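You operate a simulated robot arm through the tools that you are given. There is no shell and no other tool. Be economical: measure what you need, move in short steps, check, and stop when the job is done.

The job below is to be done with a simulated robot arm. You get a single attempt, and the scene is never put back.

## Task
Give the green bearing one stroke, park it in the green tray, then give the black one three strokes.
Fine: the black one stays in the packer seat.
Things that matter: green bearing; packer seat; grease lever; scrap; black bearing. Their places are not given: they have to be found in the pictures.

Only the result counts: the job must be done as asked and must still hold three seconds after the hand-in. Knocking over, shifting, dropping, spilling or breaking anything else fails it.

## Robot
A 7-joint arm with a two-finger parallel gripper, fixed in place. Base frame: the origin is at the foot of the arm, x ahead of it, y to its left, z up; the work surface is at about z = 0. Readings come in m, rad, newtons and seconds.
With the tool pointing down near the work surface it reaches from about 0.24 to 0.62 m from the base axis. Its first joint turns from -1.152 to 1.152 rad. Payload 2.6 kg.
The TCP is the grasp point between the finger pads, 0.03 m short of the fingertips. In the tool frame z runs along the fingers and y along their closing line. The gripper opens to 0.094 m. The fingers are 0.028 m wide and 0.01 m thick; the gripper's body (0.05 by 0.096 m) begins 0.055 m behind the TCP.
Orientation is told as [roll, pitch, yaw] about the base's x, y, z axes, in that order, counted from this pose: with the fingers straight down and closing along the base's y, the tool's x points along the base's -x, its y along +y and its z along -z.

## Interface
- The arm moves only by the tool send_rows. Its argument "increments" is a list of rows, each a list of 6 numbers: the shift along the base's x, y, z in units of 20 mm (1.0 is 20 mm), then the turn, a rotation vector about the base's x, y, z in units of 6 degrees (1.0 is 6 degrees). In form: [[tx, ty, tz, ax, ay, az], ...]. A call has 1 to 10 rows; each row shifts and turns the commanded pose from where the row before left it. "grip" is the closure in counts, from 0 (fully open) to 255 (shut), set as the call begins (left out, the last holds). A call with a number of a shift or a turn outside -1 to 1 is refused whole. Each row takes 0.2 s and may step no farther than 0.05 m and 0.15 rad from the row before; otherwise, or with a gripper value out of range, the whole call is refused. Where a pose cannot be reached the arm comes as near as it can. A force on the tool above 60 N (or 10 N above the force at the start of the call, whichever is more), or a blocked arm, ends the call early, and 0.2 s more pass. The fingers move at their own pace (about 0.072 m/s each) and stop on an object; they squeeze with about 28 N. The grip force told is the motor's: it shows also when the fingers shut on nothing. Time passes only in rows, and 0.2 s behind the last, so rows that do not move let the fingers close. It gives the time, the measured TCP pose, the force on the tool (base axes), the opening and the grip force at its end, in the units of the frame above (readings bear some noise).
- Cameras (640 x 400 px; columns grow to the right, rows downward): "scene" is fixed at [0.0395, 0.4379, 0.5532]; the picture's right is [-0.77, -0.64, 0.00], its down [-0.35, 0.42, -0.84] and it looks along [0.53, -0.64, -0.55] (base axes); focal length 310 px, centre (320, 200). "wrist" rides on the gripper at [-0.037, 0, -0.058] in the tool frame; the picture's right is [0.00, -1.00, 0.00], its down [0.97, 0.00, -0.24] and it looks along [0.24, 0.00, 0.97] (tool axes); focal length 218 px, centre (320, 200).
- capture(camera): a new picture of that camera. It takes no simulated time.
- point_at(camera, pixels): there is no depth. For up to 12 entries [column, row, z] of the newest picture of that camera ("zoom" is the newest enlarged one), the place [x, y] in the base frame at which the ray of that pixel passes the height z, good to about 0.002 m, but the place of the scene camera against the robot may be out by one fixed shift of up to 0.018 m in any direction. It takes no simulated time.
- zoom(camera, box): a new picture of the part [left, top, right, bottom] of that camera's present view, enlarged. It takes no simulated time.
- job_done(): hands the job in; it is judged then, once.

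Keep the steps short. Do not move on a guess: measure, check each grasp and each placing, and mend mistakes. In all there are 80 turns and 34 pictures (those below and enlarged ones count). Leave the gripper open and the arm clear of the work at the hand-in unless told otherwise, and finish with a single line.

The tools are called after "Emit:" as a command line: name --pt "numbers of a row" for each row, then --argument value for the rest, lists and objects as JSON in quotes. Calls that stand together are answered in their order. send_rows: Moves the arm, as the interface text tells. Its arguments: {"type":"object","properties":{"increments":{"type":"array","items":{"type":"array","items":{"type":"number"}}},"grip":{"type":"number"}},"required":["increments"]} The other tools are called the same way: capture (camera) takes a picture; point_at (camera, pixels) gives the place at which the rays of pixels pass given heights; zoom (camera, box) takes an enlarged picture of a part of a camera's view; job_done () hands the job in.

At the start:

```text
t: 0.0
position: [0.3208, 0.0881, 0.4079]
ee_rot: [0.0, -0.001, 0.001]
wrist_force: [-0.1, -0.5, 1.0]
finger_gap: 0.0939
finger_force: 0.1
```

scene: 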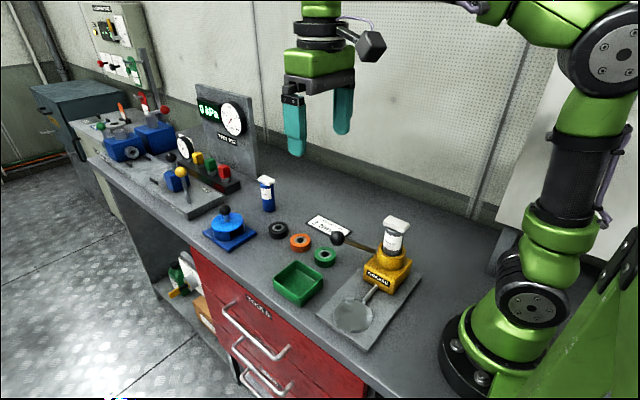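
wrist: 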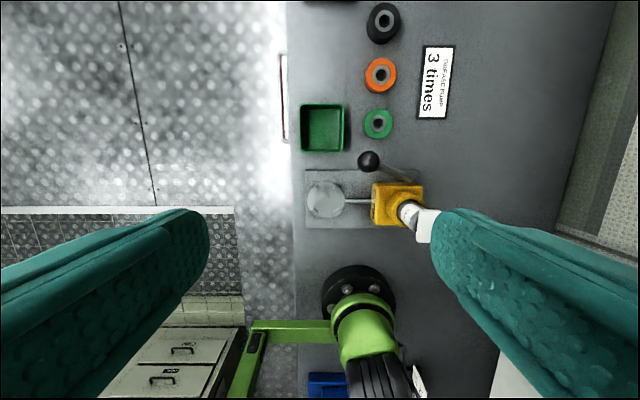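

I see the packer (yellow), with its round seat, lever with black knob, three bearings (black, orange, green), a green tray and a card. I'll enlarge them to read details.

Emit:
zoom --camera "scene" --box '[250, 190, 430, 350]'

Emit:
zoom --camera "wrist" --box '[280, 0, 480, 250]'

```text
2.50 times, centred on (340, 270) of scene
```

zoom: 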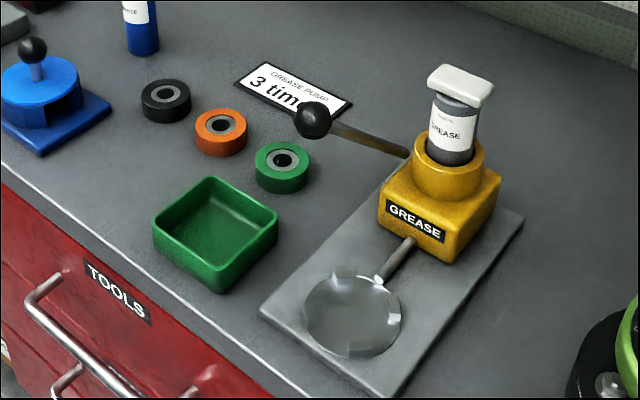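

```text
1.60 times, centred on (380, 125) of wrist
```

zoom: 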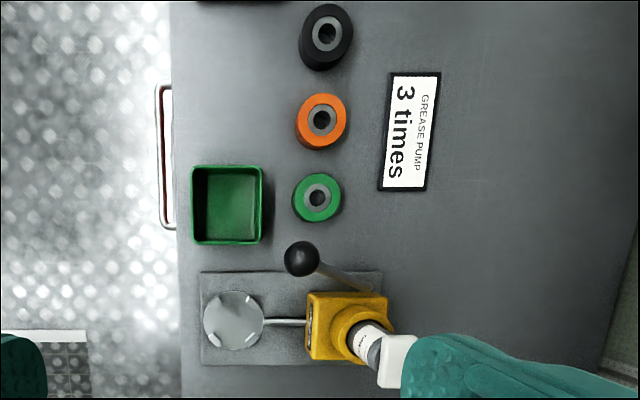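

Measuring places from the wrist picture (accurate to the robot), at assumed heights, and scene for comparison.

Emit:
point_at --camera "zoom" --pixels '[[317, 198, 0.02], [322, 120, 0.02], [327, 33, 0.02], [234, 320, 0.01], [227, 205, 0.0], [301, 258, 0.08], [301, 258, 0.1], [346, 326, 0.05], [192, 167, 0.03], [262, 243, 0.03], [292, 197, 0.02], [342, 197, 0.02]]'

Emit:
point_at --camera "scene" --pixels '[[325, 255, 0.02], [300, 240, 0.02], [278, 228, 0.02], [352, 315, 0.01], [337, 238, 0.04], [337, 238, 0.06], [337, 238, 0.08], [337, 238, 0.1], [299, 282, 0.0]]'

```text
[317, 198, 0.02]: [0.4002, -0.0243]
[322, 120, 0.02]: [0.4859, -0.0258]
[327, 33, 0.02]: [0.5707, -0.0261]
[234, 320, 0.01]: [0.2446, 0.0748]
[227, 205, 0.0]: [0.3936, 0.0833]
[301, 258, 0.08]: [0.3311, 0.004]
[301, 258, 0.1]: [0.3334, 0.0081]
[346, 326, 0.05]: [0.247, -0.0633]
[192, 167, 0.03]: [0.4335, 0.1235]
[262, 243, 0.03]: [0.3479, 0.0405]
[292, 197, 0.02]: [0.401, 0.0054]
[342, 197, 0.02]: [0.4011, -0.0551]
```

```text
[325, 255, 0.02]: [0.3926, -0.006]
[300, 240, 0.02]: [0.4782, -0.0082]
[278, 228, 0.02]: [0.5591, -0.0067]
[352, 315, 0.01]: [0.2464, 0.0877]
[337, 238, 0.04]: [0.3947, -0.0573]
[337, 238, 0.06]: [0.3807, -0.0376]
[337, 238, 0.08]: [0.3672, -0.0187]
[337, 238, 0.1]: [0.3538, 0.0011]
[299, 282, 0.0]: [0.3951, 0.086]
```

The green bearing is at about (0.400, -0.024), the seat (0.245, 0.075), the tray (0.39, 0.083), and the knob near (0.336, 0.01, 0.12). I'll move above the green bearing at z 0.25 for a closer look.

Emit:
send_rows --pt "0.5 -0.7 -0.98 0 0 0" --pt "0.5 -0.7 -0.98 0 0 0" --pt "0.5 -0.7 -0.98 0 0 0" --pt "0.5 -0.7 -0.98 0 0 0" --pt "0.5 -0.7 -0.98 0 0 0" --pt "0.5 -0.7 -0.98 0 0 0" --pt "0.5 -0.7 -0.98 0 0 0" --pt "0.5 -0.7 -0.98 0 0 0" --grip 0

Emit:
capture --camera "wrist"

```text
t: 1.8
position: [0.4015, -0.0245, 0.2503]
ee_rot: [0.002, 0.0, 0.0]
wrist_force: [-0.6, 0.0, 0.7]
finger_gap: 0.0939
finger_force: 0.0
```

```text
29 pictures are left
```

wrist: 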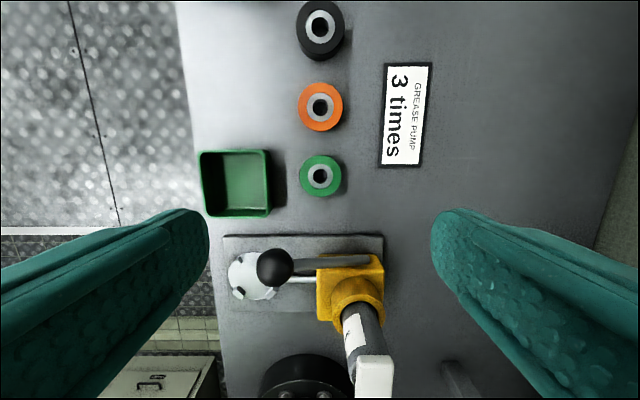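

Emit:
point_at --camera "wrist" --pixels '[[320, 176, 0.02], [300, 176, 0.02], [341, 176, 0.02], [275, 267, 0.1], [275, 267, 0.12], [275, 267, 0.14], [370, 262, 0.08], [250, 276, 0.01], [201, 152, 0.03], [269, 152, 0.03], [202, 217, 0.03], [269, 217, 0.03]]'

Emit:
zoom --camera "wrist" --box '[190, 130, 430, 330]'

```text
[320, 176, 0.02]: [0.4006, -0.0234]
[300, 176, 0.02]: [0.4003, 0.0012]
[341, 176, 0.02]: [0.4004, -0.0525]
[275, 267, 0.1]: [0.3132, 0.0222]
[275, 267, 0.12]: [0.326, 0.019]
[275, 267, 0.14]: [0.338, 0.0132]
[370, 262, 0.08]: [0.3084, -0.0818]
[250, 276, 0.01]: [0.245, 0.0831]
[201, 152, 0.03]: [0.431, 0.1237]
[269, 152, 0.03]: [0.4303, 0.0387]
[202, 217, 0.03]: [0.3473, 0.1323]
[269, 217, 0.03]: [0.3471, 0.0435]
```

```text
2.00 times, centred on (310, 230) of wrist
```

zoom: 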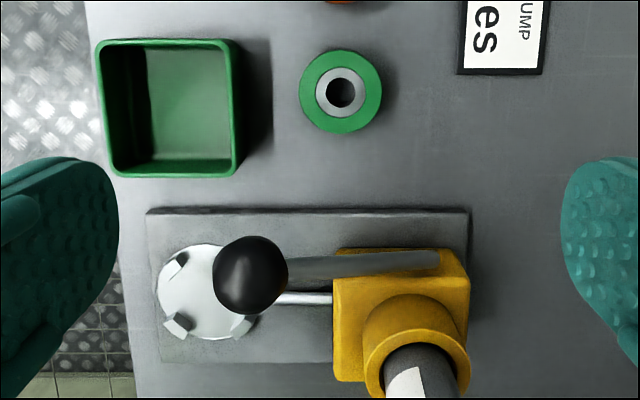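

The knob triangulates to about (0.338, 0.015, 0.14), and the lever pivots at the body's far side, so it's pressed down. The nozzle pipe runs along y into the seat, so at the seat I'll close along x. First I'll descend to z ≈ 0.11 above the green bearing, fingers pre-opened to ~75 mm because the tray is close, then check.

Emit:
send_rows --pt "0 0 -1 0 0 0" --pt "0 0 -1 0 0 0" --pt "0 0 -1 0 0 0" --pt "0 0 -1 0 0 0" --pt "0 0 -1 0 0 0" --pt "0 0 -1 0 0 0" --pt "0 0 -1 0 0 0" --grip 52

Emit:
capture --camera "wrist"

```text
t: 3.4
position: [0.4006, -0.0241, 0.1115]
ee_rot: [0.0, -0.001, -0.003]
wrist_force: [-0.7, -0.4, 0.4]
finger_gap: 0.0749
finger_force: 0.1
```

```text
27 pictures are left
```

wrist: 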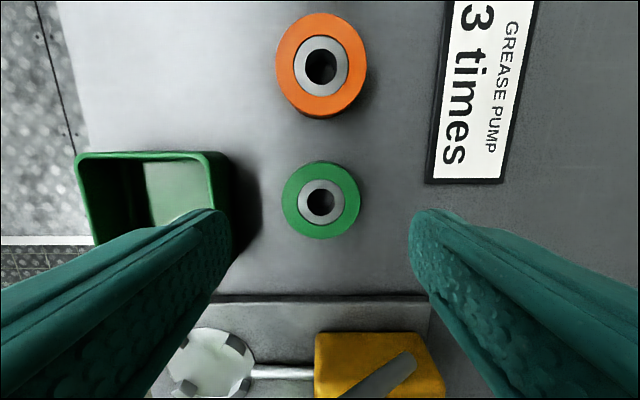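

Emit:
point_at --camera "wrist" --pixels '[[320, 199, 0.02], [320, 199, 0.03], [283, 200, 0.025], [360, 200, 0.025], [320, 162, 0.025], [320, 238, 0.025], [211, 364, 0.01], [166, 364, 0.01], [256, 364, 0.01], [211, 328, 0.01], [228, 160, 0.03], [320, 372, 0.012]]'

```text
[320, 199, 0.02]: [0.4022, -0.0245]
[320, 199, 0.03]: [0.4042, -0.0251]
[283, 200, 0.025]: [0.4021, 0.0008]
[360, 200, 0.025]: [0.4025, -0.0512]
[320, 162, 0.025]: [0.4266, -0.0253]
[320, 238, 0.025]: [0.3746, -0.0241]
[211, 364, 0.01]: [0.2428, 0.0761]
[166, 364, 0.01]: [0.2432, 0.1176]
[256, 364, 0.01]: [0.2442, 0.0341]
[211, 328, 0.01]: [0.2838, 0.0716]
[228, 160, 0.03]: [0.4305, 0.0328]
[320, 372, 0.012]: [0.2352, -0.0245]
```

Bearing centre ≈ (0.401, -0.025), diameter ≈ 0.052; clear of the tray. Going down to z ≈ 0.036 and then closing.

Emit:
send_rows --pt "0 0 -1 0 0 0" --pt "0 0 -1 0 0 0" --pt "0 0 -1 0 0 0" --pt "0 0 -0.78 0 0 0"

Emit:
send_rows --pt "0 0 0 0 0 0" --pt "0 0 0 0 0 0" --pt "0 0 0 0 0 0" --grip 255

Emit:
capture --camera "wrist"

```text
t: 4.4
position: [0.4018, -0.0237, 0.036]
ee_rot: [0.002, 0.0, -0.003]
wrist_force: [0.1, -0.6, -0.1]
finger_gap: 0.0748
finger_force: 0.0
```

```text
t: 5.2
position: [0.4017, -0.0245, 0.0364]
ee_rot: [0.001, -0.001, 0.001]
wrist_force: [0.9, -0.2, -0.2]
finger_gap: 0.0547
finger_force: 27.8
```

```text
26 pictures are left
```

wrist: 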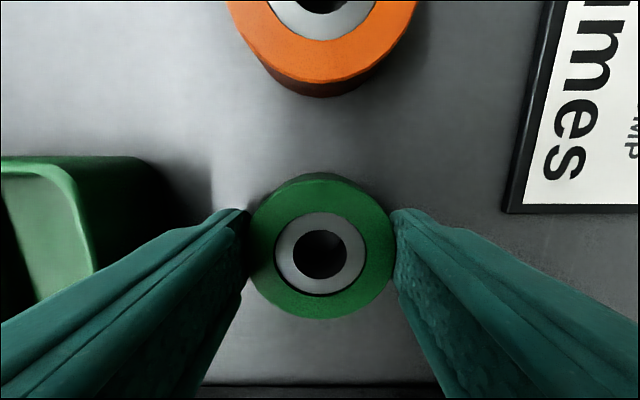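

Held at 54.7 mm with 28 N. Height of bearing ≈ 25 mm. Lifting straight up to ~0.236 to clear the knob.

Emit:
send_rows --pt "0 0 1 0 0 0" --pt "0 0 1 0 0 0" --pt "0 0 1 0 0 0" --pt "0 0 1 0 0 0" --pt "0 0 1 0 0 0" --pt "0 0 1 0 0 0" --pt "0 0 1 0 0 0" --pt "0 0 1 0 0 0" --pt "0 0 1 0 0 0" --pt "0 0 1 0 0 0"

Emit:
send_rows --pt "-0.527 0.333 0 0 0 1" --pt "-0.527 0.333 0 0 0 1" --pt "-0.527 0.333 0 0 0 1" --pt "-0.527 0.333 0 0 0 1" --pt "-0.527 0.333 0 0 0 1" --pt "-0.527 0.333 0 0 0 1" --pt "-0.527 0.333 0 0 0 1" --pt "-0.527 0.333 0 0 0 1"

Emit:
send_rows --pt "-0.527 0.333 0 0 0 1" --pt "-0.527 0.333 0 0 0 1" --pt "-0.527 0.333 0 0 0 1" --pt "-0.527 0.333 0 0 0 1" --pt "-0.527 0.333 0 0 0 1" --pt "-0.527 0.333 0 0 0 1" --pt "-0.527 0.333 0 0 0 1" --pt "0 0 0 0 0 0"

Emit:
capture --camera "wrist"

Emit:
capture --camera "scene"

```text
t: 7.4
position: [0.4021, -0.0247, 0.2379]
ee_rot: [0.002, 0.0, 0.001]
wrist_force: [-0.1, 0.2, -1.3]
finger_gap: 0.055
finger_force: 29.1
```

```text
t: 9.2
position: [0.317, 0.03, 0.2361]
ee_rot: [0.001, 0.001, 0.84]
wrist_force: [-0.5, 0.1, -0.3]
finger_gap: 0.0546
finger_force: 28.2
```

```text
t: 11.0
position: [0.2433, 0.0764, 0.2357]
ee_rot: [0.001, 0.0, 1.573]
wrist_force: [-0.8, 0.5, -1.3]
finger_gap: 0.0548
finger_force: 28.0
```

```text
25 pictures are left
```

wrist: 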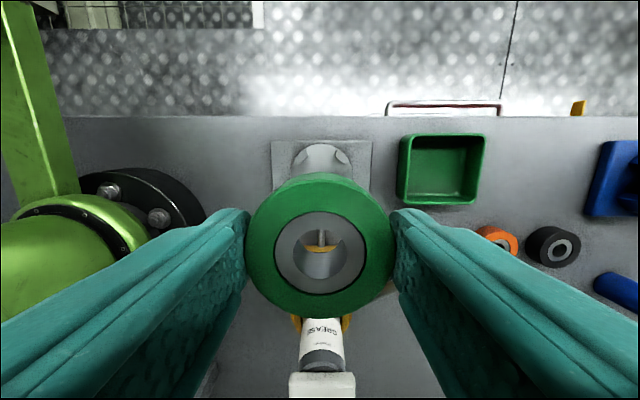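

```text
24 pictures are left
```

scene: 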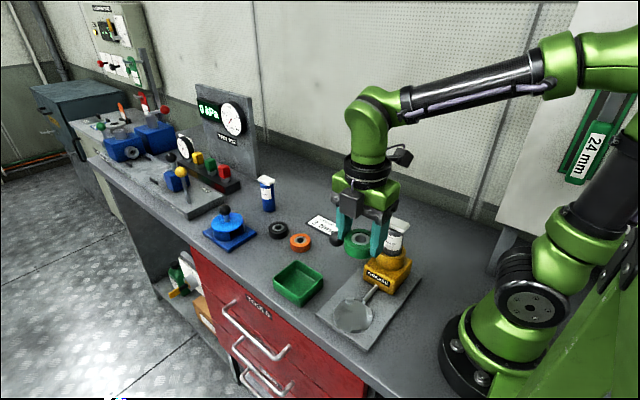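

Held firmly. Refining the seat centre with this view: seat circle spans columns ~291–352, top row ~143.

Emit:
zoom --camera "wrist" --box '[250, 120, 390, 210]'

Emit:
zoom --camera "scene" --box '[305, 250, 435, 350]'

```text
4.44 times, centred on (320, 165) of wrist
```

zoom: 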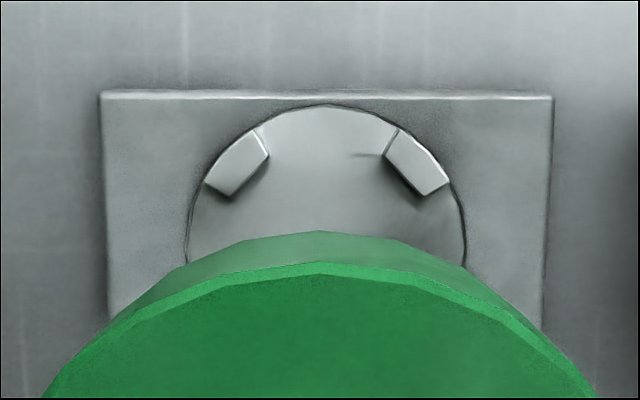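

```text
4.00 times, centred on (370, 300) of scene
```

zoom: 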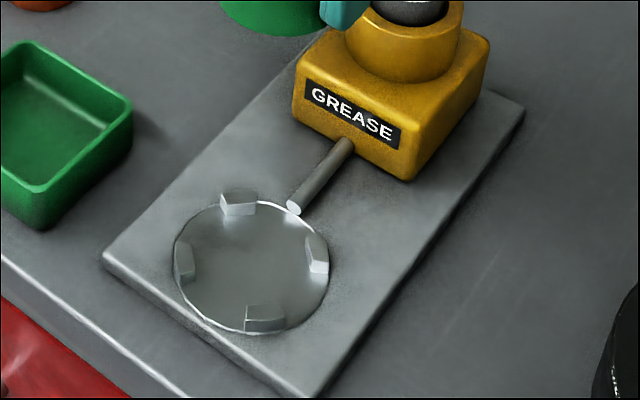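

Emit:
point_at --camera "wrist" --pixels '[[289.8, 176, 0.012], [352.9, 176, 0.012], [321, 143.4, 0.012], [308, 159, 0.016], [335, 157, 0.016], [272, 141, 0.012], [374.5, 141, 0.012], [400, 204, 0.0], [479, 204, 0.0]]'

Emit:
point_at --camera "scene" --pixels '[[353, 316.7, 0.012], [333.5, 312, 0.012], [372.2, 316.5, 0.012], [365, 302, 0.016], [299, 282, 0.002]]'

```text
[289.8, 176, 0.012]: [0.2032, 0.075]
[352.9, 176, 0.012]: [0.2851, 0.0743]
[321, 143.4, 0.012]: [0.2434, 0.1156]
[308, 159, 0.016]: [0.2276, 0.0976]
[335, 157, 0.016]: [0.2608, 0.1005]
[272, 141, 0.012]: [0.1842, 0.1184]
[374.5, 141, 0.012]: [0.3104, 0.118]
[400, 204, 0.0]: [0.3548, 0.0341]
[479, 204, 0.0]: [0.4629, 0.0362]
```

```text
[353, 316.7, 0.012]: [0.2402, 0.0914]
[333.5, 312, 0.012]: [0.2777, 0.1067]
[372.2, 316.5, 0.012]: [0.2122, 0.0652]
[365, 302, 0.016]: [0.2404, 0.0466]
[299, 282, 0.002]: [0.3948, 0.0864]
```

Seat centre ≈ (0.244, 0.075), and its four stops fit just around the bearing. Descending to z ≈ 0.085 over the seat, then checking alignment.

Emit:
send_rows --pt "0.035 -0.045 -1 0 0 0" --pt "0 0 -1 0 0 0" --pt "0 0 -1 0 0 0" --pt "0 0 -1 0 0 0" --pt "0 0 -1 0 0 0" --pt "0 0 -1 0 0 0" --pt "0 0 -1 0 0 0" --pt "0 0 -0.55 0 0 0"

Emit:
capture --camera "wrist"

Emit:
zoom --camera "scene" --box '[305, 230, 435, 350]'

```text
t: 12.8
position: [0.2447, 0.0748, 0.0836]
ee_rot: [0.003, 0.001, 1.57]
wrist_force: [0.1, 0.4, -0.6]
finger_gap: 0.0549
finger_force: 28.2
```

```text
21 pictures are left
```

wrist: 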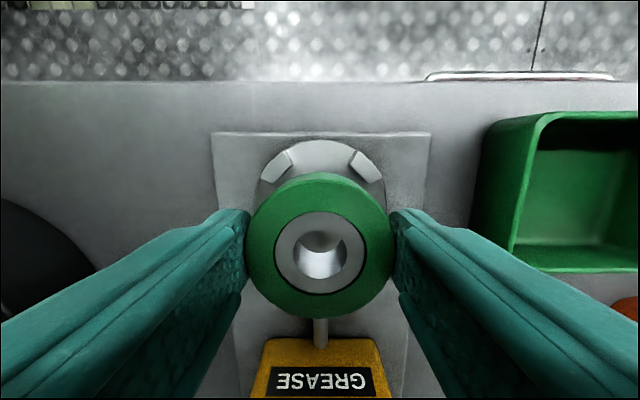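

```text
3.33 times, centred on (370, 290) of scene
```

zoom: 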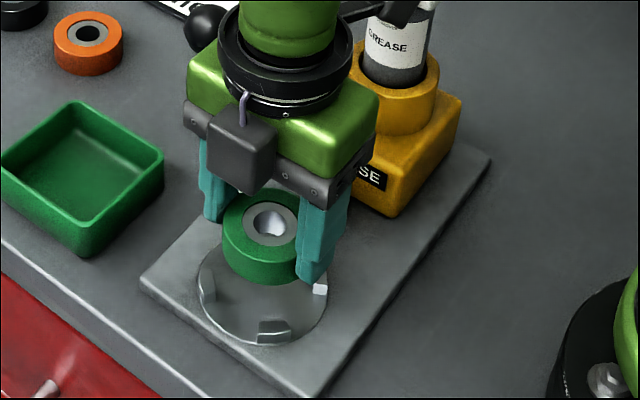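

Emit:
point_at --camera "wrist" --pixels '[[257, 190, 0.012], [387, 190, 0.012], [321, 140, 0.012], [291, 160, 0.018], [352, 160, 0.018], [213, 134, 0.012], [431, 134, 0.012], [320, 253, 0.0722], [320, 176, 0.0722], [320, 318, 0.0722]]'

```text
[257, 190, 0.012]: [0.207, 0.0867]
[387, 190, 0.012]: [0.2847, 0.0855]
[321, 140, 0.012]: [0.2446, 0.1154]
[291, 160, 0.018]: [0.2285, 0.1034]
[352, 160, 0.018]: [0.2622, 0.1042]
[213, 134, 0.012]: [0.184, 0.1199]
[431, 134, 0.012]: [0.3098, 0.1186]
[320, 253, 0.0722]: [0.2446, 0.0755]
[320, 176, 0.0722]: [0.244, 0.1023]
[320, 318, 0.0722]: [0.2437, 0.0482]
```

The bearing centre (0.2445, 0.075) matches the seat (0.245, 0.0745) within about 1 mm. Lowering to just above the surface, then in small steps until contact.

Emit:
send_rows --pt "0.02 0 -0.7 0 0 0" --pt "0 0 -0.6 0 0 0" --pt "0 0 0 0 0 0"

Emit:
send_rows --pt "0 0 -0.15 0 0 0" --pt "0 0 -0.15 0 0 0" --pt "0 0 0 0 0 0"

Emit:
send_rows --pt "0 0 -0.1 0 0 0" --pt "0 0 -0.05 0 0 0" --pt "0 0 0 0 0 0"

```text
t: 13.6
position: [0.2449, 0.0747, 0.0582]
ee_rot: [0.0, 0.0, 1.57]
wrist_force: [0.4, -0.7, 0.1]
finger_gap: 0.055
finger_force: 27.5
```

```text
t: 14.4
position: [0.2449, 0.0747, 0.0527]
ee_rot: [-0.001, -0.001, 1.571]
wrist_force: [0.0, -0.7, -0.6]
finger_gap: 0.055
finger_force: 28.3
```

```text
t: 15.2
position: [0.2457, 0.0765, 0.0505]
ee_rot: [0.001, -0.001, 1.569]
wrist_force: [-0.5, 0.1, -2.1]
finger_gap: 0.0548
finger_force: 27.9
```

No contact yet at z 0.0505; continuing in 1–2 mm steps.

Emit:
send_rows --pt "0 0 -0.1 0 0 0" --pt "0 0 0 0 0 0"

Emit:
send_rows --pt "0 0 -0.1 0 0 0" --pt "0 0 0 0 0 0"

Emit:
zoom --camera "scene" --box '[305, 250, 435, 350]'

```text
t: 15.8
position: [0.2457, 0.0748, 0.0482]
ee_rot: [0.001, 0.0, 1.57]
wrist_force: [1.0, -0.3, 3.3]
finger_gap: 0.0547
finger_force: 27.8
```

```text
t: 16.4
position: [0.2455, 0.0761, 0.047]
ee_rot: [0.0, 0.001, 1.571]
wrist_force: [-3.8, -0.4, 18.9]
finger_gap: 0.0549
finger_force: 28.0
```

```text
4.00 times, centred on (370, 300) of scene
```

zoom: 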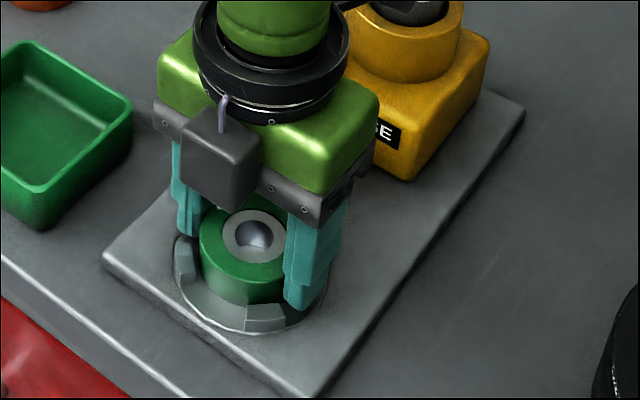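

Firm contact at z 0.047 with the bearing inside the stops. Releasing and rising.

Emit:
send_rows --pt "0 0 0.05 0 0 0" --pt "0 0 0 0 0 0" --pt "0 0 0 0 0 0" --grip 45

Emit:
send_rows --pt "0 0 1 0 0 0" --pt "0 0 1 0 0 0" --pt "0 0 1 0 0 0" --pt "0 0 1 0 0 0" --pt "0 0 1 0 0 0" --pt "0 0 1 0 0 0" --pt "0 0 1 0 0 0" --pt "0 0 1 0 0 0" --pt "0 0 1 0 0 0"

Emit:
capture --camera "wrist"

Emit:
zoom --camera "scene" --box '[305, 200, 435, 350]'

```text
t: 17.2
position: [0.2449, 0.0751, 0.0467]
ee_rot: [0.002, 0.001, 1.571]
wrist_force: [0.4, -0.3, 0.3]
finger_gap: 0.0775
finger_force: 0.1
```

```text
t: 19.2
position: [0.2452, 0.0751, 0.2261]
ee_rot: [0.002, 0.0, 1.572]
wrist_force: [-0.4, -0.6, 0.0]
finger_gap: 0.0774
finger_force: 0.0
```

```text
18 pictures are left
```

wrist: 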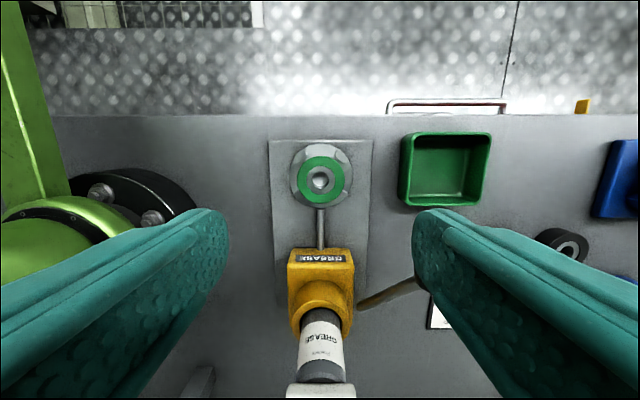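

```text
2.67 times, centred on (370, 275) of scene
```

zoom: 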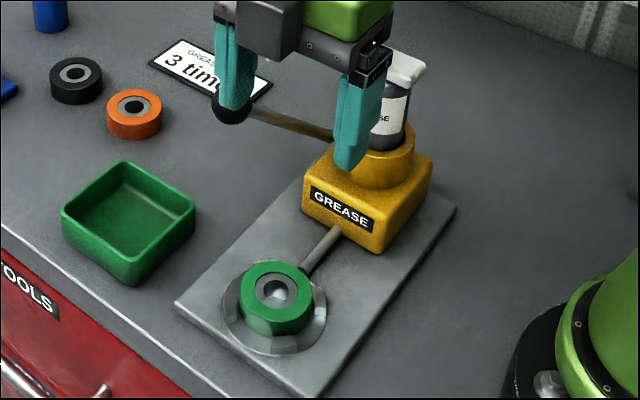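

The green bearing sits properly in the seat. Now the lever: I'll go above the knob (≈0.338, 0.015) at z 0.25 to fix its position exactly before pressing.

Emit:
send_rows --pt "0 0 1 0 0 0" --pt "0.93 -0.6 0.2 0 0 0" --pt "0.93 -0.6 0 0 0 0" --pt "0.93 -0.6 0 0 0 0" --pt "0.93 -0.6 0 0 0 0" --pt "0.93 -0.6 0 0 0 0" --pt "0 0 0 0 0 0"

Emit:
capture --camera "wrist"

```text
t: 20.8
position: [0.3382, 0.0151, 0.2498]
ee_rot: [0.001, -0.002, 1.57]
wrist_force: [0.0, 0.1, 0.7]
finger_gap: 0.0775
finger_force: 0.2
```

```text
16 pictures are left
```

wrist: 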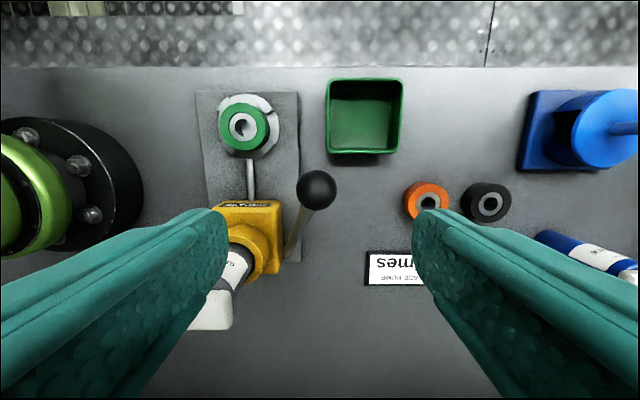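

Emit:
point_at --camera "wrist" --pixels '[[317, 190, 0.12], [317, 190, 0.13], [317, 190, 0.14], [317, 190, 0.15], [297, 190, 0.14], [337, 190, 0.14], [287, 260, 0.03], [287, 260, 0.06], [279, 204, 0.05], [280, 270, 0.05]]'

Emit:
zoom --camera "wrist" --box '[200, 80, 360, 280]'

```text
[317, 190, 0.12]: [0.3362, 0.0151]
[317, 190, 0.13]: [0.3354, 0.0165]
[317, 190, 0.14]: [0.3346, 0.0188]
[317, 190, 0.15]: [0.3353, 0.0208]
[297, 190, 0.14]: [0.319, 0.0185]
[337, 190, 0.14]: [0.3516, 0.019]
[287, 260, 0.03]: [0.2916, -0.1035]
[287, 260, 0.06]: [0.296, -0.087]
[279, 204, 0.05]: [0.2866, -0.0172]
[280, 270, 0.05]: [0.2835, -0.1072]
```

```text
2.00 times, centred on (280, 180) of wrist
```

zoom: 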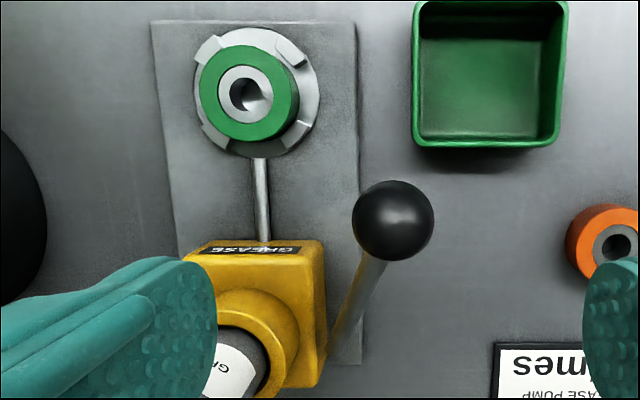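

Knob ≈ (0.336, 0.018, 0.135), radius ≈ 16 mm; the bar runs down to the body's side near (0.29, -0.08, 0.05). I'll close the fingers and come down to just above the knob.

Emit:
send_rows --pt "-0.05 0.2 -1 0 0 0" --pt "0 0 -0.5 0 0 0" --pt "0 0 0 0 0 0" --pt "0 0 -1 0 0 0" --pt "0 0 -0.6 0 0 0" --pt "0 0 0 0 0 0" --grip 255

Emit:
zoom --camera "scene" --box '[290, 180, 420, 300]'

```text
t: 22.2
position: [0.3364, 0.0194, 0.1879]
ee_rot: [-0.001, -0.001, 1.569]
wrist_force: [-0.3, -0.4, -0.3]
finger_gap: 0.0
finger_force: 27.7
```

```text
3.33 times, centred on (355, 240) of scene
```

zoom: 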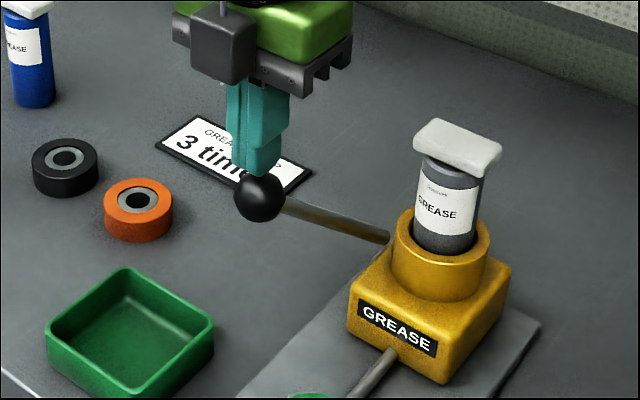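

The tips are right over the knob. Pressing down a little, following the arc outward, and reading the force.

Emit:
send_rows --pt "0 0 -0.3 0 0 0" --pt "0.05 0.15 -0.3 0 0 0" --pt "0.08 0.2 -0.3 0 0 0"

Emit:
zoom --camera "scene" --box '[290, 180, 420, 300]'

```text
t: 23.0
position: [0.3389, 0.0249, 0.1705]
ee_rot: [0.002, 0.0, 1.57]
wrist_force: [-0.2, 0.9, 0.9]
finger_gap: 0.0001
finger_force: 27.9
```

```text
3.33 times, centred on (355, 240) of scene
```

zoom: 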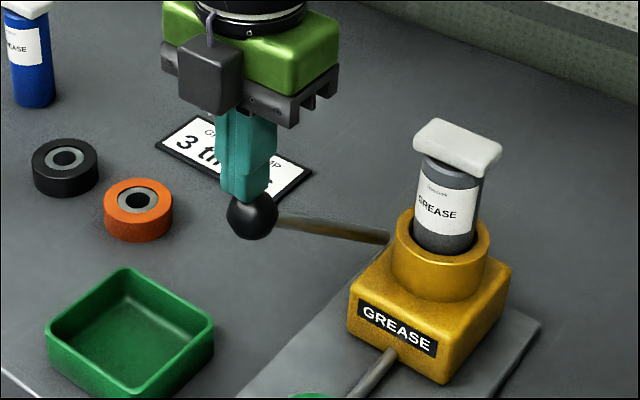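

The lever swings down with low force. Continuing along the arc.

Emit:
send_rows --pt "0.05 0.15 -0.4 0 0 0" --pt "0.05 0.15 -0.4 0 0 0" --pt "0.04 0.1 -0.4 0 0 0" --pt "0 0 0 0 0 0"

Emit:
zoom --camera "scene" --box '[290, 180, 420, 300]'

```text
t: 24.0
position: [0.343, 0.0333, 0.1455]
ee_rot: [-0.002, 0.0, 1.57]
wrist_force: [0.6, 1.8, 1.7]
finger_gap: 0.0002
finger_force: 27.7
```

```text
3.33 times, centred on (355, 240) of scene
```

zoom: 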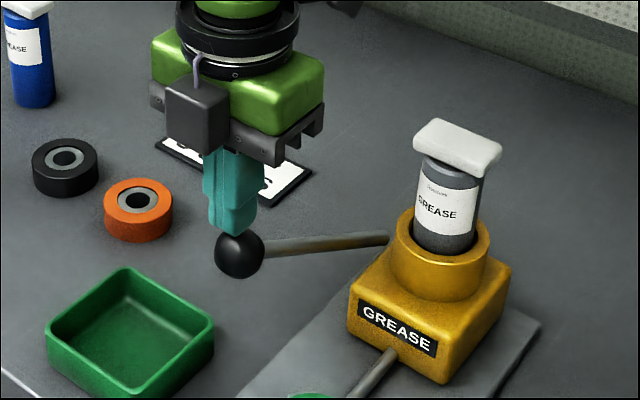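

Emit:
send_rows --pt "0.02 0.07 -0.4 0 0 0" --pt "0.02 0.05 -0.4 0 0 0" --pt "0 0.02 -0.4 0 0 0" --pt "0 0 0 0 0 0"

Emit:
zoom --camera "scene" --box '[290, 180, 420, 300]'

```text
t: 25.0
position: [0.3428, 0.0372, 0.1228]
ee_rot: [0.0, 0.0, 1.571]
wrist_force: [1.9, 2.5, 2.4]
finger_gap: 0.0001
finger_force: 27.8
```

```text
3.33 times, centred on (355, 240) of scene
```

zoom: 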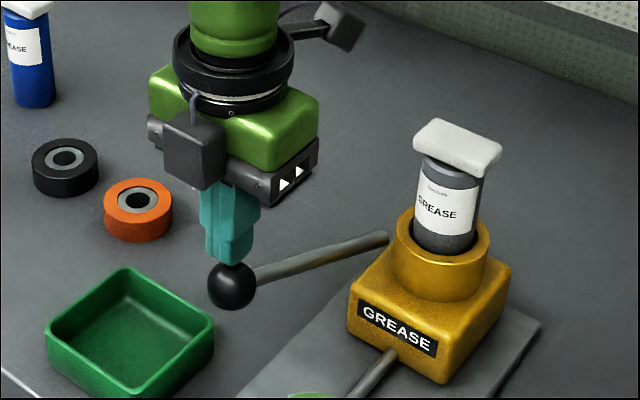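

Force rising slowly (spring). Continuing in small steps, watching for the end stop and the tray corner.

Emit:
send_rows --pt "0 0 -0.25 0 0 0" --pt "0 0 -0.25 0 0 0" --pt "0 0 0 0 0 0"

Emit:
zoom --camera "scene" --box '[290, 180, 420, 300]'

```text
t: 25.6
position: [0.3438, 0.0373, 0.1192]
ee_rot: [-0.003, -0.001, 1.562]
wrist_force: [-8.4, -3.2, 21.1]
finger_gap: 0.0
finger_force: 27.6
stopped in row 2: the force on the tool passed its limit (the readings are from after the stop); the commanded pose is now the measured one
```

```text
3.33 times, centred on (355, 240) of scene
```

zoom: 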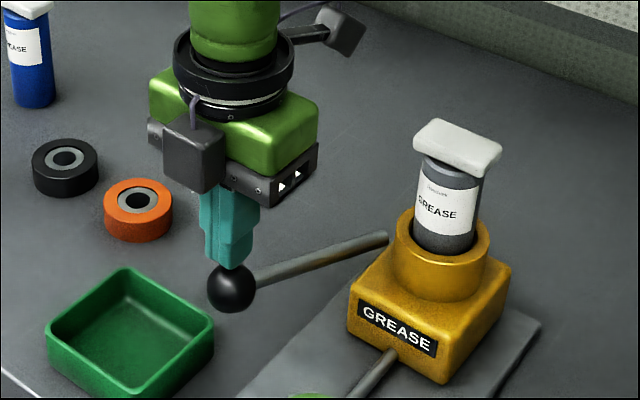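

End stop reached at z ≈ 0.119. Rising so the lever may return, then checking.

Emit:
send_rows --pt "0 0 0.5 0 0 0" --pt "0 -0.1 1 0 0 0" --pt "0 -0.15 1 0 0 0" --pt "0 -0.25 1 0 0 0" --pt "-0.1 -0.2 1 0 0 0" --pt "-0.2 -0.2 1 0 0 0" --pt "0 0 0 0 0 0"

Emit:
capture --camera "scene"

```text
t: 27.2
position: [0.3366, 0.0192, 0.2287]
ee_rot: [-0.001, -0.002, 1.565]
wrist_force: [-0.1, 0.1, 0.4]
finger_gap: 0.0
finger_force: 28.0
```

```text
9 pictures are left
```

scene: 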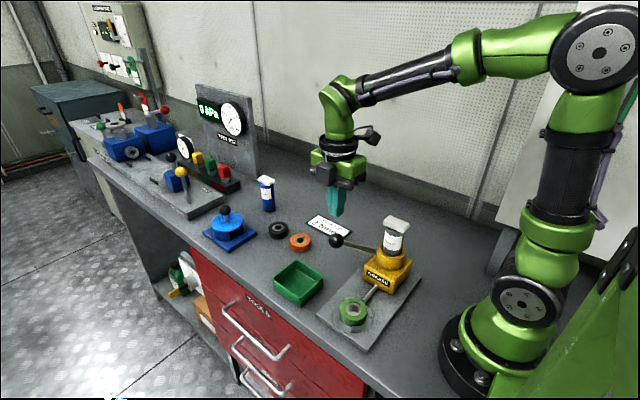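

The lever has sprung back to its original position; one stroke is done. Now opening and going back to the seat to fetch the green bearing.

Emit:
send_rows --pt "-0.92 0.56 0 0 0 0.05" --pt "-0.92 0.56 0 0 0 0" --pt "-0.92 0.56 0 0 0 0" --pt "-0.92 0.56 0 0 0 0" --pt "-0.9 0.56 0 0 0 0" --pt "0 0 0 0 0 0" --grip 45

Emit:
send_rows --pt "0 0 -1 0 0 0" --pt "0 0 -1 0 0 0" --pt "0 0 -1 0 0 0" --pt "0 0 -1 0 0 0" --pt "0 0 -1 0 0 0" --pt "0 0 -1 0 0 0" --pt "0 0 -1 0 0 0" --pt "0 0 0 0 0 0"

Emit:
capture --camera "wrist"

```text
t: 28.6
position: [0.2446, 0.0755, 0.2277]
ee_rot: [-0.001, -0.002, 1.571]
wrist_force: [0.1, -0.2, 0.0]
finger_gap: 0.0776
finger_force: 0.1
```

```text
t: 30.4
position: [0.2458, 0.075, 0.0892]
ee_rot: [-0.002, -0.001, 1.571]
wrist_force: [-0.3, 0.7, -0.1]
finger_gap: 0.0773
finger_force: 0.1
```

```text
8 pictures are left
```

wrist: 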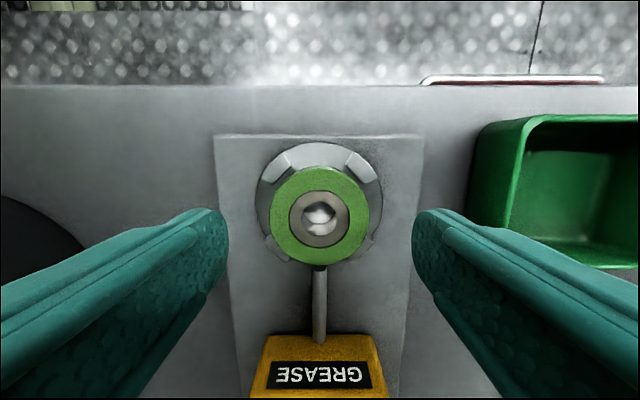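

The green bearing has become yellowish — greased. Descending to the grasp height and closing.

Emit:
send_rows --pt "0 0 -1 0 0 0" --pt "0 0 -1.0 0 0 0" --pt "0 0 -0.06 0 0 0"

Emit:
send_rows --pt "0 0 0 0 0 0" --pt "0 0 0 0 0 0" --pt "0 0 0 0 0 0" --grip 255

Emit:
send_rows --pt "0 0 0.5 0 0 0" --pt "0 0 1 0 0 0" --pt "0 0 1 0 0 0" --pt "0 0 1 0 0 0" --pt "0 0 1 0 0 0" --pt "0 0 1 0 0 0"

```text
t: 31.2
position: [0.2458, 0.0758, 0.0474]
ee_rot: [-0.002, -0.002, 1.571]
wrist_force: [-0.1, 0.0, -0.6]
finger_gap: 0.0776
finger_force: 0.0
```

```text
t: 32.0
position: [0.2455, 0.0741, 0.0473]
ee_rot: [0.0, -0.003, 1.57]
wrist_force: [0.0, -0.7, -0.7]
finger_gap: 0.0546
finger_force: 27.7
```

```text
t: 33.4
position: [0.2448, 0.0751, 0.1581]
ee_rot: [-0.002, -0.001, 1.569]
wrist_force: [-0.7, 0.3, -0.9]
finger_gap: 0.0546
finger_force: 28.2
```

Held at 54.6 mm. Moving to above the tray (~0.391, 0.085), raising to 0.2 and turning to 45° so the fingers fit along the tray's diagonal.

Emit:
send_rows --pt "0 0 1 0 0 0" --pt "0 0 1 0 0 0" --pt "0.92 0.06 0 0 0 -0.94" --pt "0.92 0.06 0 0 0 -0.94" --pt "0.92 0.06 0 0 0 -0.94" --pt "0.92 0.06 0 0 0 -0.94" --pt "0.92 0.06 0 0 0 -0.94" --pt "0.92 0.06 0 0 0 -0.94" --pt "0.92 0.06 0 0 0 -0.94" --pt "0.92 0.06 0 0 0 -0.94"

Emit:
capture --camera "wrist"

```text
t: 35.6
position: [0.3923, 0.0831, 0.1973]
ee_rot: [-0.003, 0.0, 0.78]
wrist_force: [0.2, -0.1, -1.4]
finger_gap: 0.0548
finger_force: 27.8
```

```text
7 pictures are left
```

wrist: 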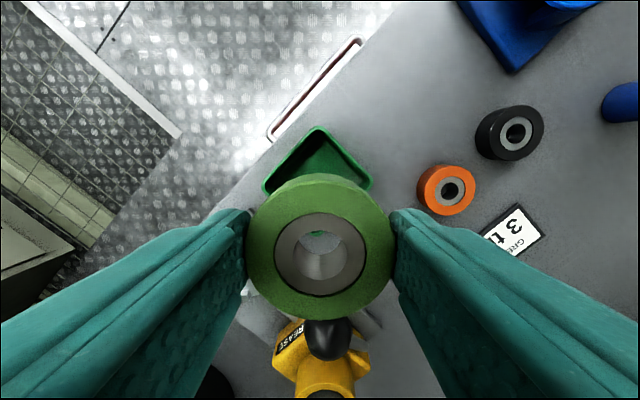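

Emit:
point_at --camera "wrist" --pixels '[[319, 127, 0.03], [262, 187, 0.03], [373, 185, 0.03], [319, 127, 0.04], [262, 187, 0.04], [373, 185, 0.04], [319, 132, 0.03], [451, 189, 0.025]]'

```text
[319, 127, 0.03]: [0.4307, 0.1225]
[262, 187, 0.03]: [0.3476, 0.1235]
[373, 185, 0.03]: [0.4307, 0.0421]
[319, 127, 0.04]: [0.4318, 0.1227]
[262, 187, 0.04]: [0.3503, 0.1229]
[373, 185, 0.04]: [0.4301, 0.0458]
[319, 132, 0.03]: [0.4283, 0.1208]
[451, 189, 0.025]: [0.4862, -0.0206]
```

Tray centre ≈ (0.390, 0.083), ~83 mm square. Lowering to z ≈ 0.105 (bearing still above the rim) for a close alignment check.

Emit:
send_rows --pt "-0.1 0 -1 0 0 0" --pt "0 0 -1 0 0 0" --pt "0 0 -1 0 0 0" --pt "0 0 -1 0 0 0" --pt "0 0 -0.6 0 0 0" --pt "0 0 0 0 0 0" --pt "0 0 0 0 0 0"

Emit:
capture --camera "wrist"

```text
t: 37.2
position: [0.39, 0.0849, 0.1064]
ee_rot: [-0.002, -0.002, 0.78]
wrist_force: [-0.1, -0.3, -1.4]
finger_gap: 0.0549
finger_force: 28.1
```

```text
6 pictures are left
```

wrist: 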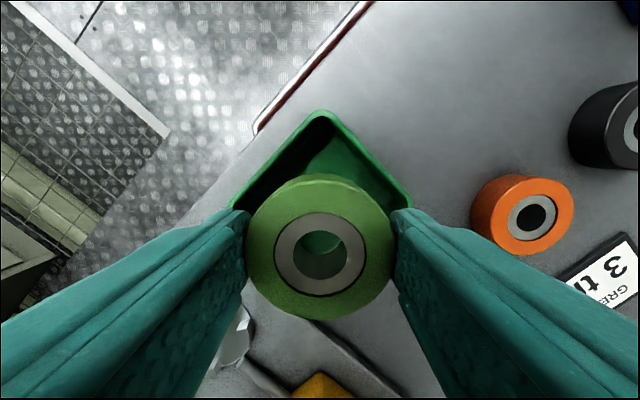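

Emit:
point_at --camera "wrist" --pixels '[[322, 110, 0.03], [410, 206, 0.03], [231, 206, 0.03], [322, 121, 0.03], [280, 146, 0.03], [365, 146, 0.03], [531, 217, 0.025], [320, 255, 0.095]]'

```text
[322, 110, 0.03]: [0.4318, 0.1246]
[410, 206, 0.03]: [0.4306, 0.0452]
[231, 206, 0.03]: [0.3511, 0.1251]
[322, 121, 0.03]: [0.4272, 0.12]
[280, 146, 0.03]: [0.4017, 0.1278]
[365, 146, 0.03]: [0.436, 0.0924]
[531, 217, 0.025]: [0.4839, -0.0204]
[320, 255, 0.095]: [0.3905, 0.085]
```

The bearing (0.3905, 0.085) is centred on the tray (~0.3905, 0.0845). Descending, then small steps to contact.

Emit:
send_rows --pt "0 -0.02 -1 0 0 0" --pt "0 0 -1 0 0 0" --pt "0 0 -0.7 0 0 0" --pt "0 0 -0.4 0 0 0" --pt "0 0 0 0 0 0"

Emit:
send_rows --pt "0 0 -0.1 0 0 0" --pt "0 0 0 0 0 0"

```text
t: 38.4
position: [0.3905, 0.0865, 0.0433]
ee_rot: [-0.001, -0.003, 0.782]
wrist_force: [-2.4, 6.2, 4.1]
finger_gap: 0.0548
finger_force: 27.7
```

```text
t: 39.0
position: [0.3904, 0.0861, 0.0412]
ee_rot: [-0.001, -0.004, 0.778]
wrist_force: [-7.3, 17.5, 13.4]
finger_gap: 0.0546
finger_force: 28.1
```

A sideways force (+y, -x) shows the right finger brushing the tray's wall. I'll back up 3 mm and shift to relieve it.

Emit:
send_rows --pt "0 0 0.15 0 0 0" --pt "0 0 0 0 0 0"

Emit:
send_rows --pt "-0.03 0.08 0 0 0 0" --pt "0 0 0 0 0 0"

```text
t: 39.6
position: [0.3913, 0.0833, 0.0441]
ee_rot: [0.001, -0.001, 0.783]
wrist_force: [-9.3, 8.8, 6.7]
finger_gap: 0.0547
finger_force: 28.0
```

```text
t: 40.2
position: [0.3903, 0.0854, 0.0434]
ee_rot: [-0.003, -0.002, 0.786]
wrist_force: [-1.0, 0.8, -1.2]
finger_gap: 0.055
finger_force: 27.8
```

Force relieved. Lowering again in 1 mm steps.

Emit:
send_rows --pt "0 0 -0.08 0 0 0" --pt "0 0 0 0 0 0"

Emit:
send_rows --pt "0 0 -0.08 0 0 0" --pt "0 0 0 0 0 0"

```text
t: 40.8
position: [0.3894, 0.0852, 0.0418]
ee_rot: [-0.002, -0.002, 0.783]
wrist_force: [-0.1, -0.2, 0.2]
finger_gap: 0.0549
finger_force: 28.1
```

```text
t: 41.4
position: [0.3894, 0.0867, 0.0401]
ee_rot: [0.001, -0.001, 0.781]
wrist_force: [-1.5, 4.6, 2.4]
finger_gap: 0.0549
finger_force: 28.5
```

Emit:
send_rows --pt "-0.01 0.04 0 0 0 0" --pt "0 0 -0.05 0 0 0" --pt "0 0 0 0 0 0"

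```text
t: 42.2
position: [0.3889, 0.0866, 0.0406]
ee_rot: [-0.002, -0.004, 0.78]
wrist_force: [-6.1, -2.7, 16.9]
finger_gap: 0.0549
finger_force: 28.1
```

Now mostly vertical force (17 N): the bearing rests on the floor. Opening just slightly.

Emit:
send_rows --pt "0 0 0.04 0 0 0" --pt "0 0 0 0 0 0" --pt "0 0 0 0 0 0" --grip 100

Emit:
send_rows --pt "0 0 0.3 0 0 0" --pt "0 0 0.3 0 0 0" --pt "0 0 0 0 0 0"

```text
t: 43.0
position: [0.3903, 0.0878, 0.0397]
ee_rot: [-0.002, -0.002, 0.784]
wrist_force: [-1.3, -0.7, -0.9]
finger_gap: 0.0569
finger_force: 0.0
```

```text
t: 43.8
position: [0.3902, 0.0872, 0.0523]
ee_rot: [-0.001, -0.002, 0.783]
wrist_force: [-0.5, -1.4, -0.7]
finger_gap: 0.057
finger_force: 0.1
```

Free, no load. Rising clear, then looking.

Emit:
send_rows --pt "0 0 1 0 0 0" --pt "0 0 1 0 0 0" --pt "0 0 1 0 0 0" --pt "0 0 1 0 0 0" --pt "0 0 1 0 0 0" --pt "0 0 1 0 0 0" --pt "0 0 1 0 0 0" --pt "0 0 0 0 0 0"

Emit:
send_rows --pt "1 -0.6 0 0 0 -0.94" --pt "1 -0.6 0 0 0 -0.94" --pt "1 -0.6 0 0 0 -0.94" --pt "1 -0.6 0 0 0 -0.94" --pt "1 -0.6 0 0 0 -0.94" --pt "1 -0.6 0 0 0 -0.94" --pt "1 -0.6 0 0 0 -0.94" --pt "1 -0.6 0 0 0 -0.94" --pt "0.9 -0.8 0 0 0 0.05" --pt "0 0 0 0 0 0" --grip 45

Emit:
capture --camera "wrist"

```text
t: 45.6
position: [0.3918, 0.0865, 0.1932]
ee_rot: [-0.002, 0.0, 0.781]
wrist_force: [-0.2, 0.0, 0.2]
finger_gap: 0.0571
finger_force: 0.1
```

```text
t: 47.8
position: [0.5683, -0.026, 0.1924]
ee_rot: [-0.002, -0.001, -0.002]
wrist_force: [-0.2, 0.6, -0.3]
finger_gap: 0.0775
finger_force: 0.1
```

```text
5 pictures are left
```

wrist: 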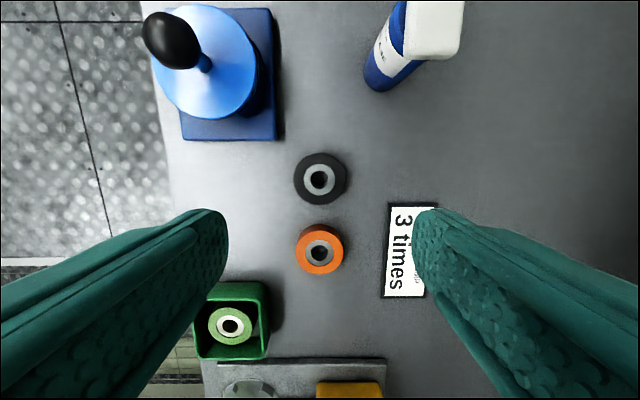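

The green bearing lies flat in the tray. Measuring the black one.

Emit:
point_at --camera "wrist" --pixels '[[320, 178, 0.025], [294, 178, 0.025], [347, 178, 0.025], [320, 153, 0.025], [320, 204, 0.025], [320, 250, 0.025], [278, 140, 0.01]]'

```text
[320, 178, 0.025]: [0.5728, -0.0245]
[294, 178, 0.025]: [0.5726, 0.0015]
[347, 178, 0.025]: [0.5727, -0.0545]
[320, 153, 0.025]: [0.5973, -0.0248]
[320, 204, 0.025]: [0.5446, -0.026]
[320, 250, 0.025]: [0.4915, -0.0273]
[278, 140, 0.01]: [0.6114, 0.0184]
```

Black centre ≈ (0.5715, -0.0255). Descending to z 0.036 with the fingers at 77 mm, then closing.

Emit:
send_rows --pt "0.15 0.02 -1 0 0 0" --pt "0 0 -1 0 0 0" --pt "0 0 -1 0 0 0" --pt "0 0 -1 0 0 0" --pt "0 0 -1 0 0 0" --pt "0 0 -1 0 0 0" --pt "0 0 -1 0 0 0" --pt "0 0 -0.8 0 0 0" --pt "0 0 0 0 0 0"

Emit:
send_rows --pt "0 0 0 0 0 0" --pt "0 0 0 0 0 0" --pt "0 0 0 0 0 0" --grip 255

Emit:
capture --camera "wrist"

```text
t: 49.8
position: [0.5713, -0.025, 0.037]
ee_rot: [0.0, -0.003, -0.001]
wrist_force: [-0.9, 0.0, 0.9]
finger_gap: 0.0775
finger_force: 0.1
```

```text
t: 50.6
position: [0.5725, -0.025, 0.0372]
ee_rot: [-0.002, 0.0, 0.001]
wrist_force: [0.8, -0.1, 0.4]
finger_gap: 0.0547
finger_force: 27.7
```

```text
4 pictures are left
```

wrist: 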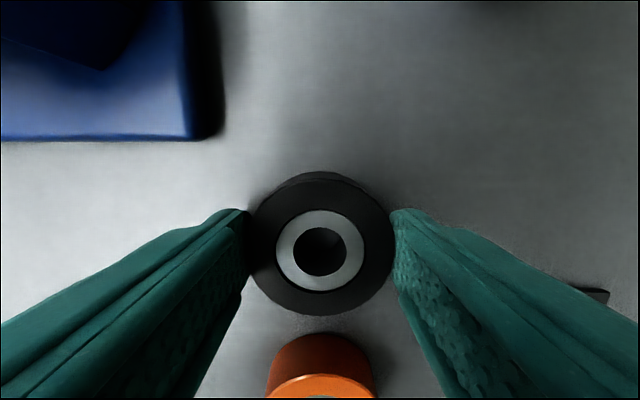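

Held at 54.7 mm; the bearing sits ~1 mm outward of the TCP compared with the green one, which I'll compensate at the seat. Lifting, then carrying with a 90° turn.

Emit:
send_rows --pt "0 0 1 0 0 0" --pt "0 0 1 0 0 0" --pt "0 0 1 0 0 0" --pt "0 0 1 0 0 0" --pt "0 0 1 0 0 0" --pt "0 0 1 0 0 0" --pt "0 0 1 0 0 0" --pt "0 0 1 0 0 0" --pt "0 0 1 0 0 0" --pt "0 0 1 0 0 0"

Emit:
send_rows --pt "-0.96 0.29 0 0 0 0.88" --pt "-0.96 0.29 0 0 0 0.88" --pt "-0.96 0.29 0 0 0 0.88" --pt "-0.96 0.29 0 0 0 0.88" --pt "-0.96 0.29 0 0 0 0.88" --pt "-0.96 0.29 0 0 0 0.88" --pt "-0.96 0.29 0 0 0 0.88" --pt "-0.96 0.29 0 0 0 0.88" --pt "-0.96 0.29 0 0 0 0.88"

Emit:
send_rows --pt "-0.96 0.29 0 0 0 0.88" --pt "-0.96 0.29 0 0 0 0.88" --pt "-0.96 0.29 0 0 0 0.88" --pt "-0.96 0.29 0 0 0 0.88" --pt "-0.96 0.29 0 0 0 0.88" --pt "-0.96 0.29 0 0 0 0.88" --pt "-0.96 0.29 0 0 0 0.88" --pt "-0.96 0.29 0 0 0 0.88" --pt "0 0 0 0 0 0"

```text
t: 52.8
position: [0.5712, -0.025, 0.2371]
ee_rot: [0.001, -0.001, -0.001]
wrist_force: [-0.5, 0.2, -0.8]
finger_gap: 0.0546
finger_force: 27.9
```

```text
t: 54.8
position: [0.3979, 0.0277, 0.2358]
ee_rot: [-0.002, -0.002, 0.831]
wrist_force: [-0.7, 0.0, -1.5]
finger_gap: 0.0549
finger_force: 28.4
```

```text
t: 56.8
position: [0.245, 0.0748, 0.237]
ee_rot: [-0.002, -0.003, 1.567]
wrist_force: [-0.5, -0.4, -1.1]
finger_gap: 0.0546
finger_force: 27.3
```

At (0.245, 0.0748). Descending to z 0.085 with a 1 mm y-correction, then checking.

Emit:
send_rows --pt "0 -0.05 -1 0 0 0.03" --pt "0 0 -1 0 0 0" --pt "0 0 -1 0 0 0" --pt "0 0 -1 0 0 0" --pt "0 0 -1 0 0 0" --pt "0 0 -1 0 0 0" --pt "0 0 -1 0 0 0" --pt "0 0 -0.6 0 0 0" --pt "0 0 0 0 0 0"

Emit:
send_rows --pt "0 0 0 0 0 0"

Emit:
capture --camera "wrist"

```text
t: 58.8
position: [0.2438, 0.0738, 0.0846]
ee_rot: [-0.001, -0.003, 1.569]
wrist_force: [0.3, 0.1, -1.5]
finger_gap: 0.0546
finger_force: 27.9
```

```text
t: 59.2
position: [0.2436, 0.0739, 0.0845]
ee_rot: [-0.003, -0.001, 1.568]
wrist_force: [-0.4, 0.0, -0.6]
finger_gap: 0.055
finger_force: 28.1
```

```text
3 pictures are left
```

wrist: 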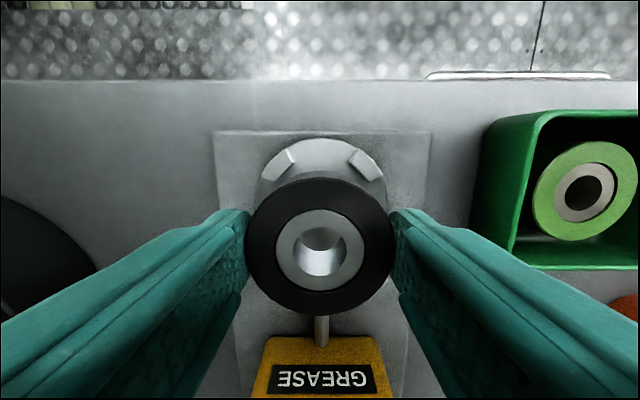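

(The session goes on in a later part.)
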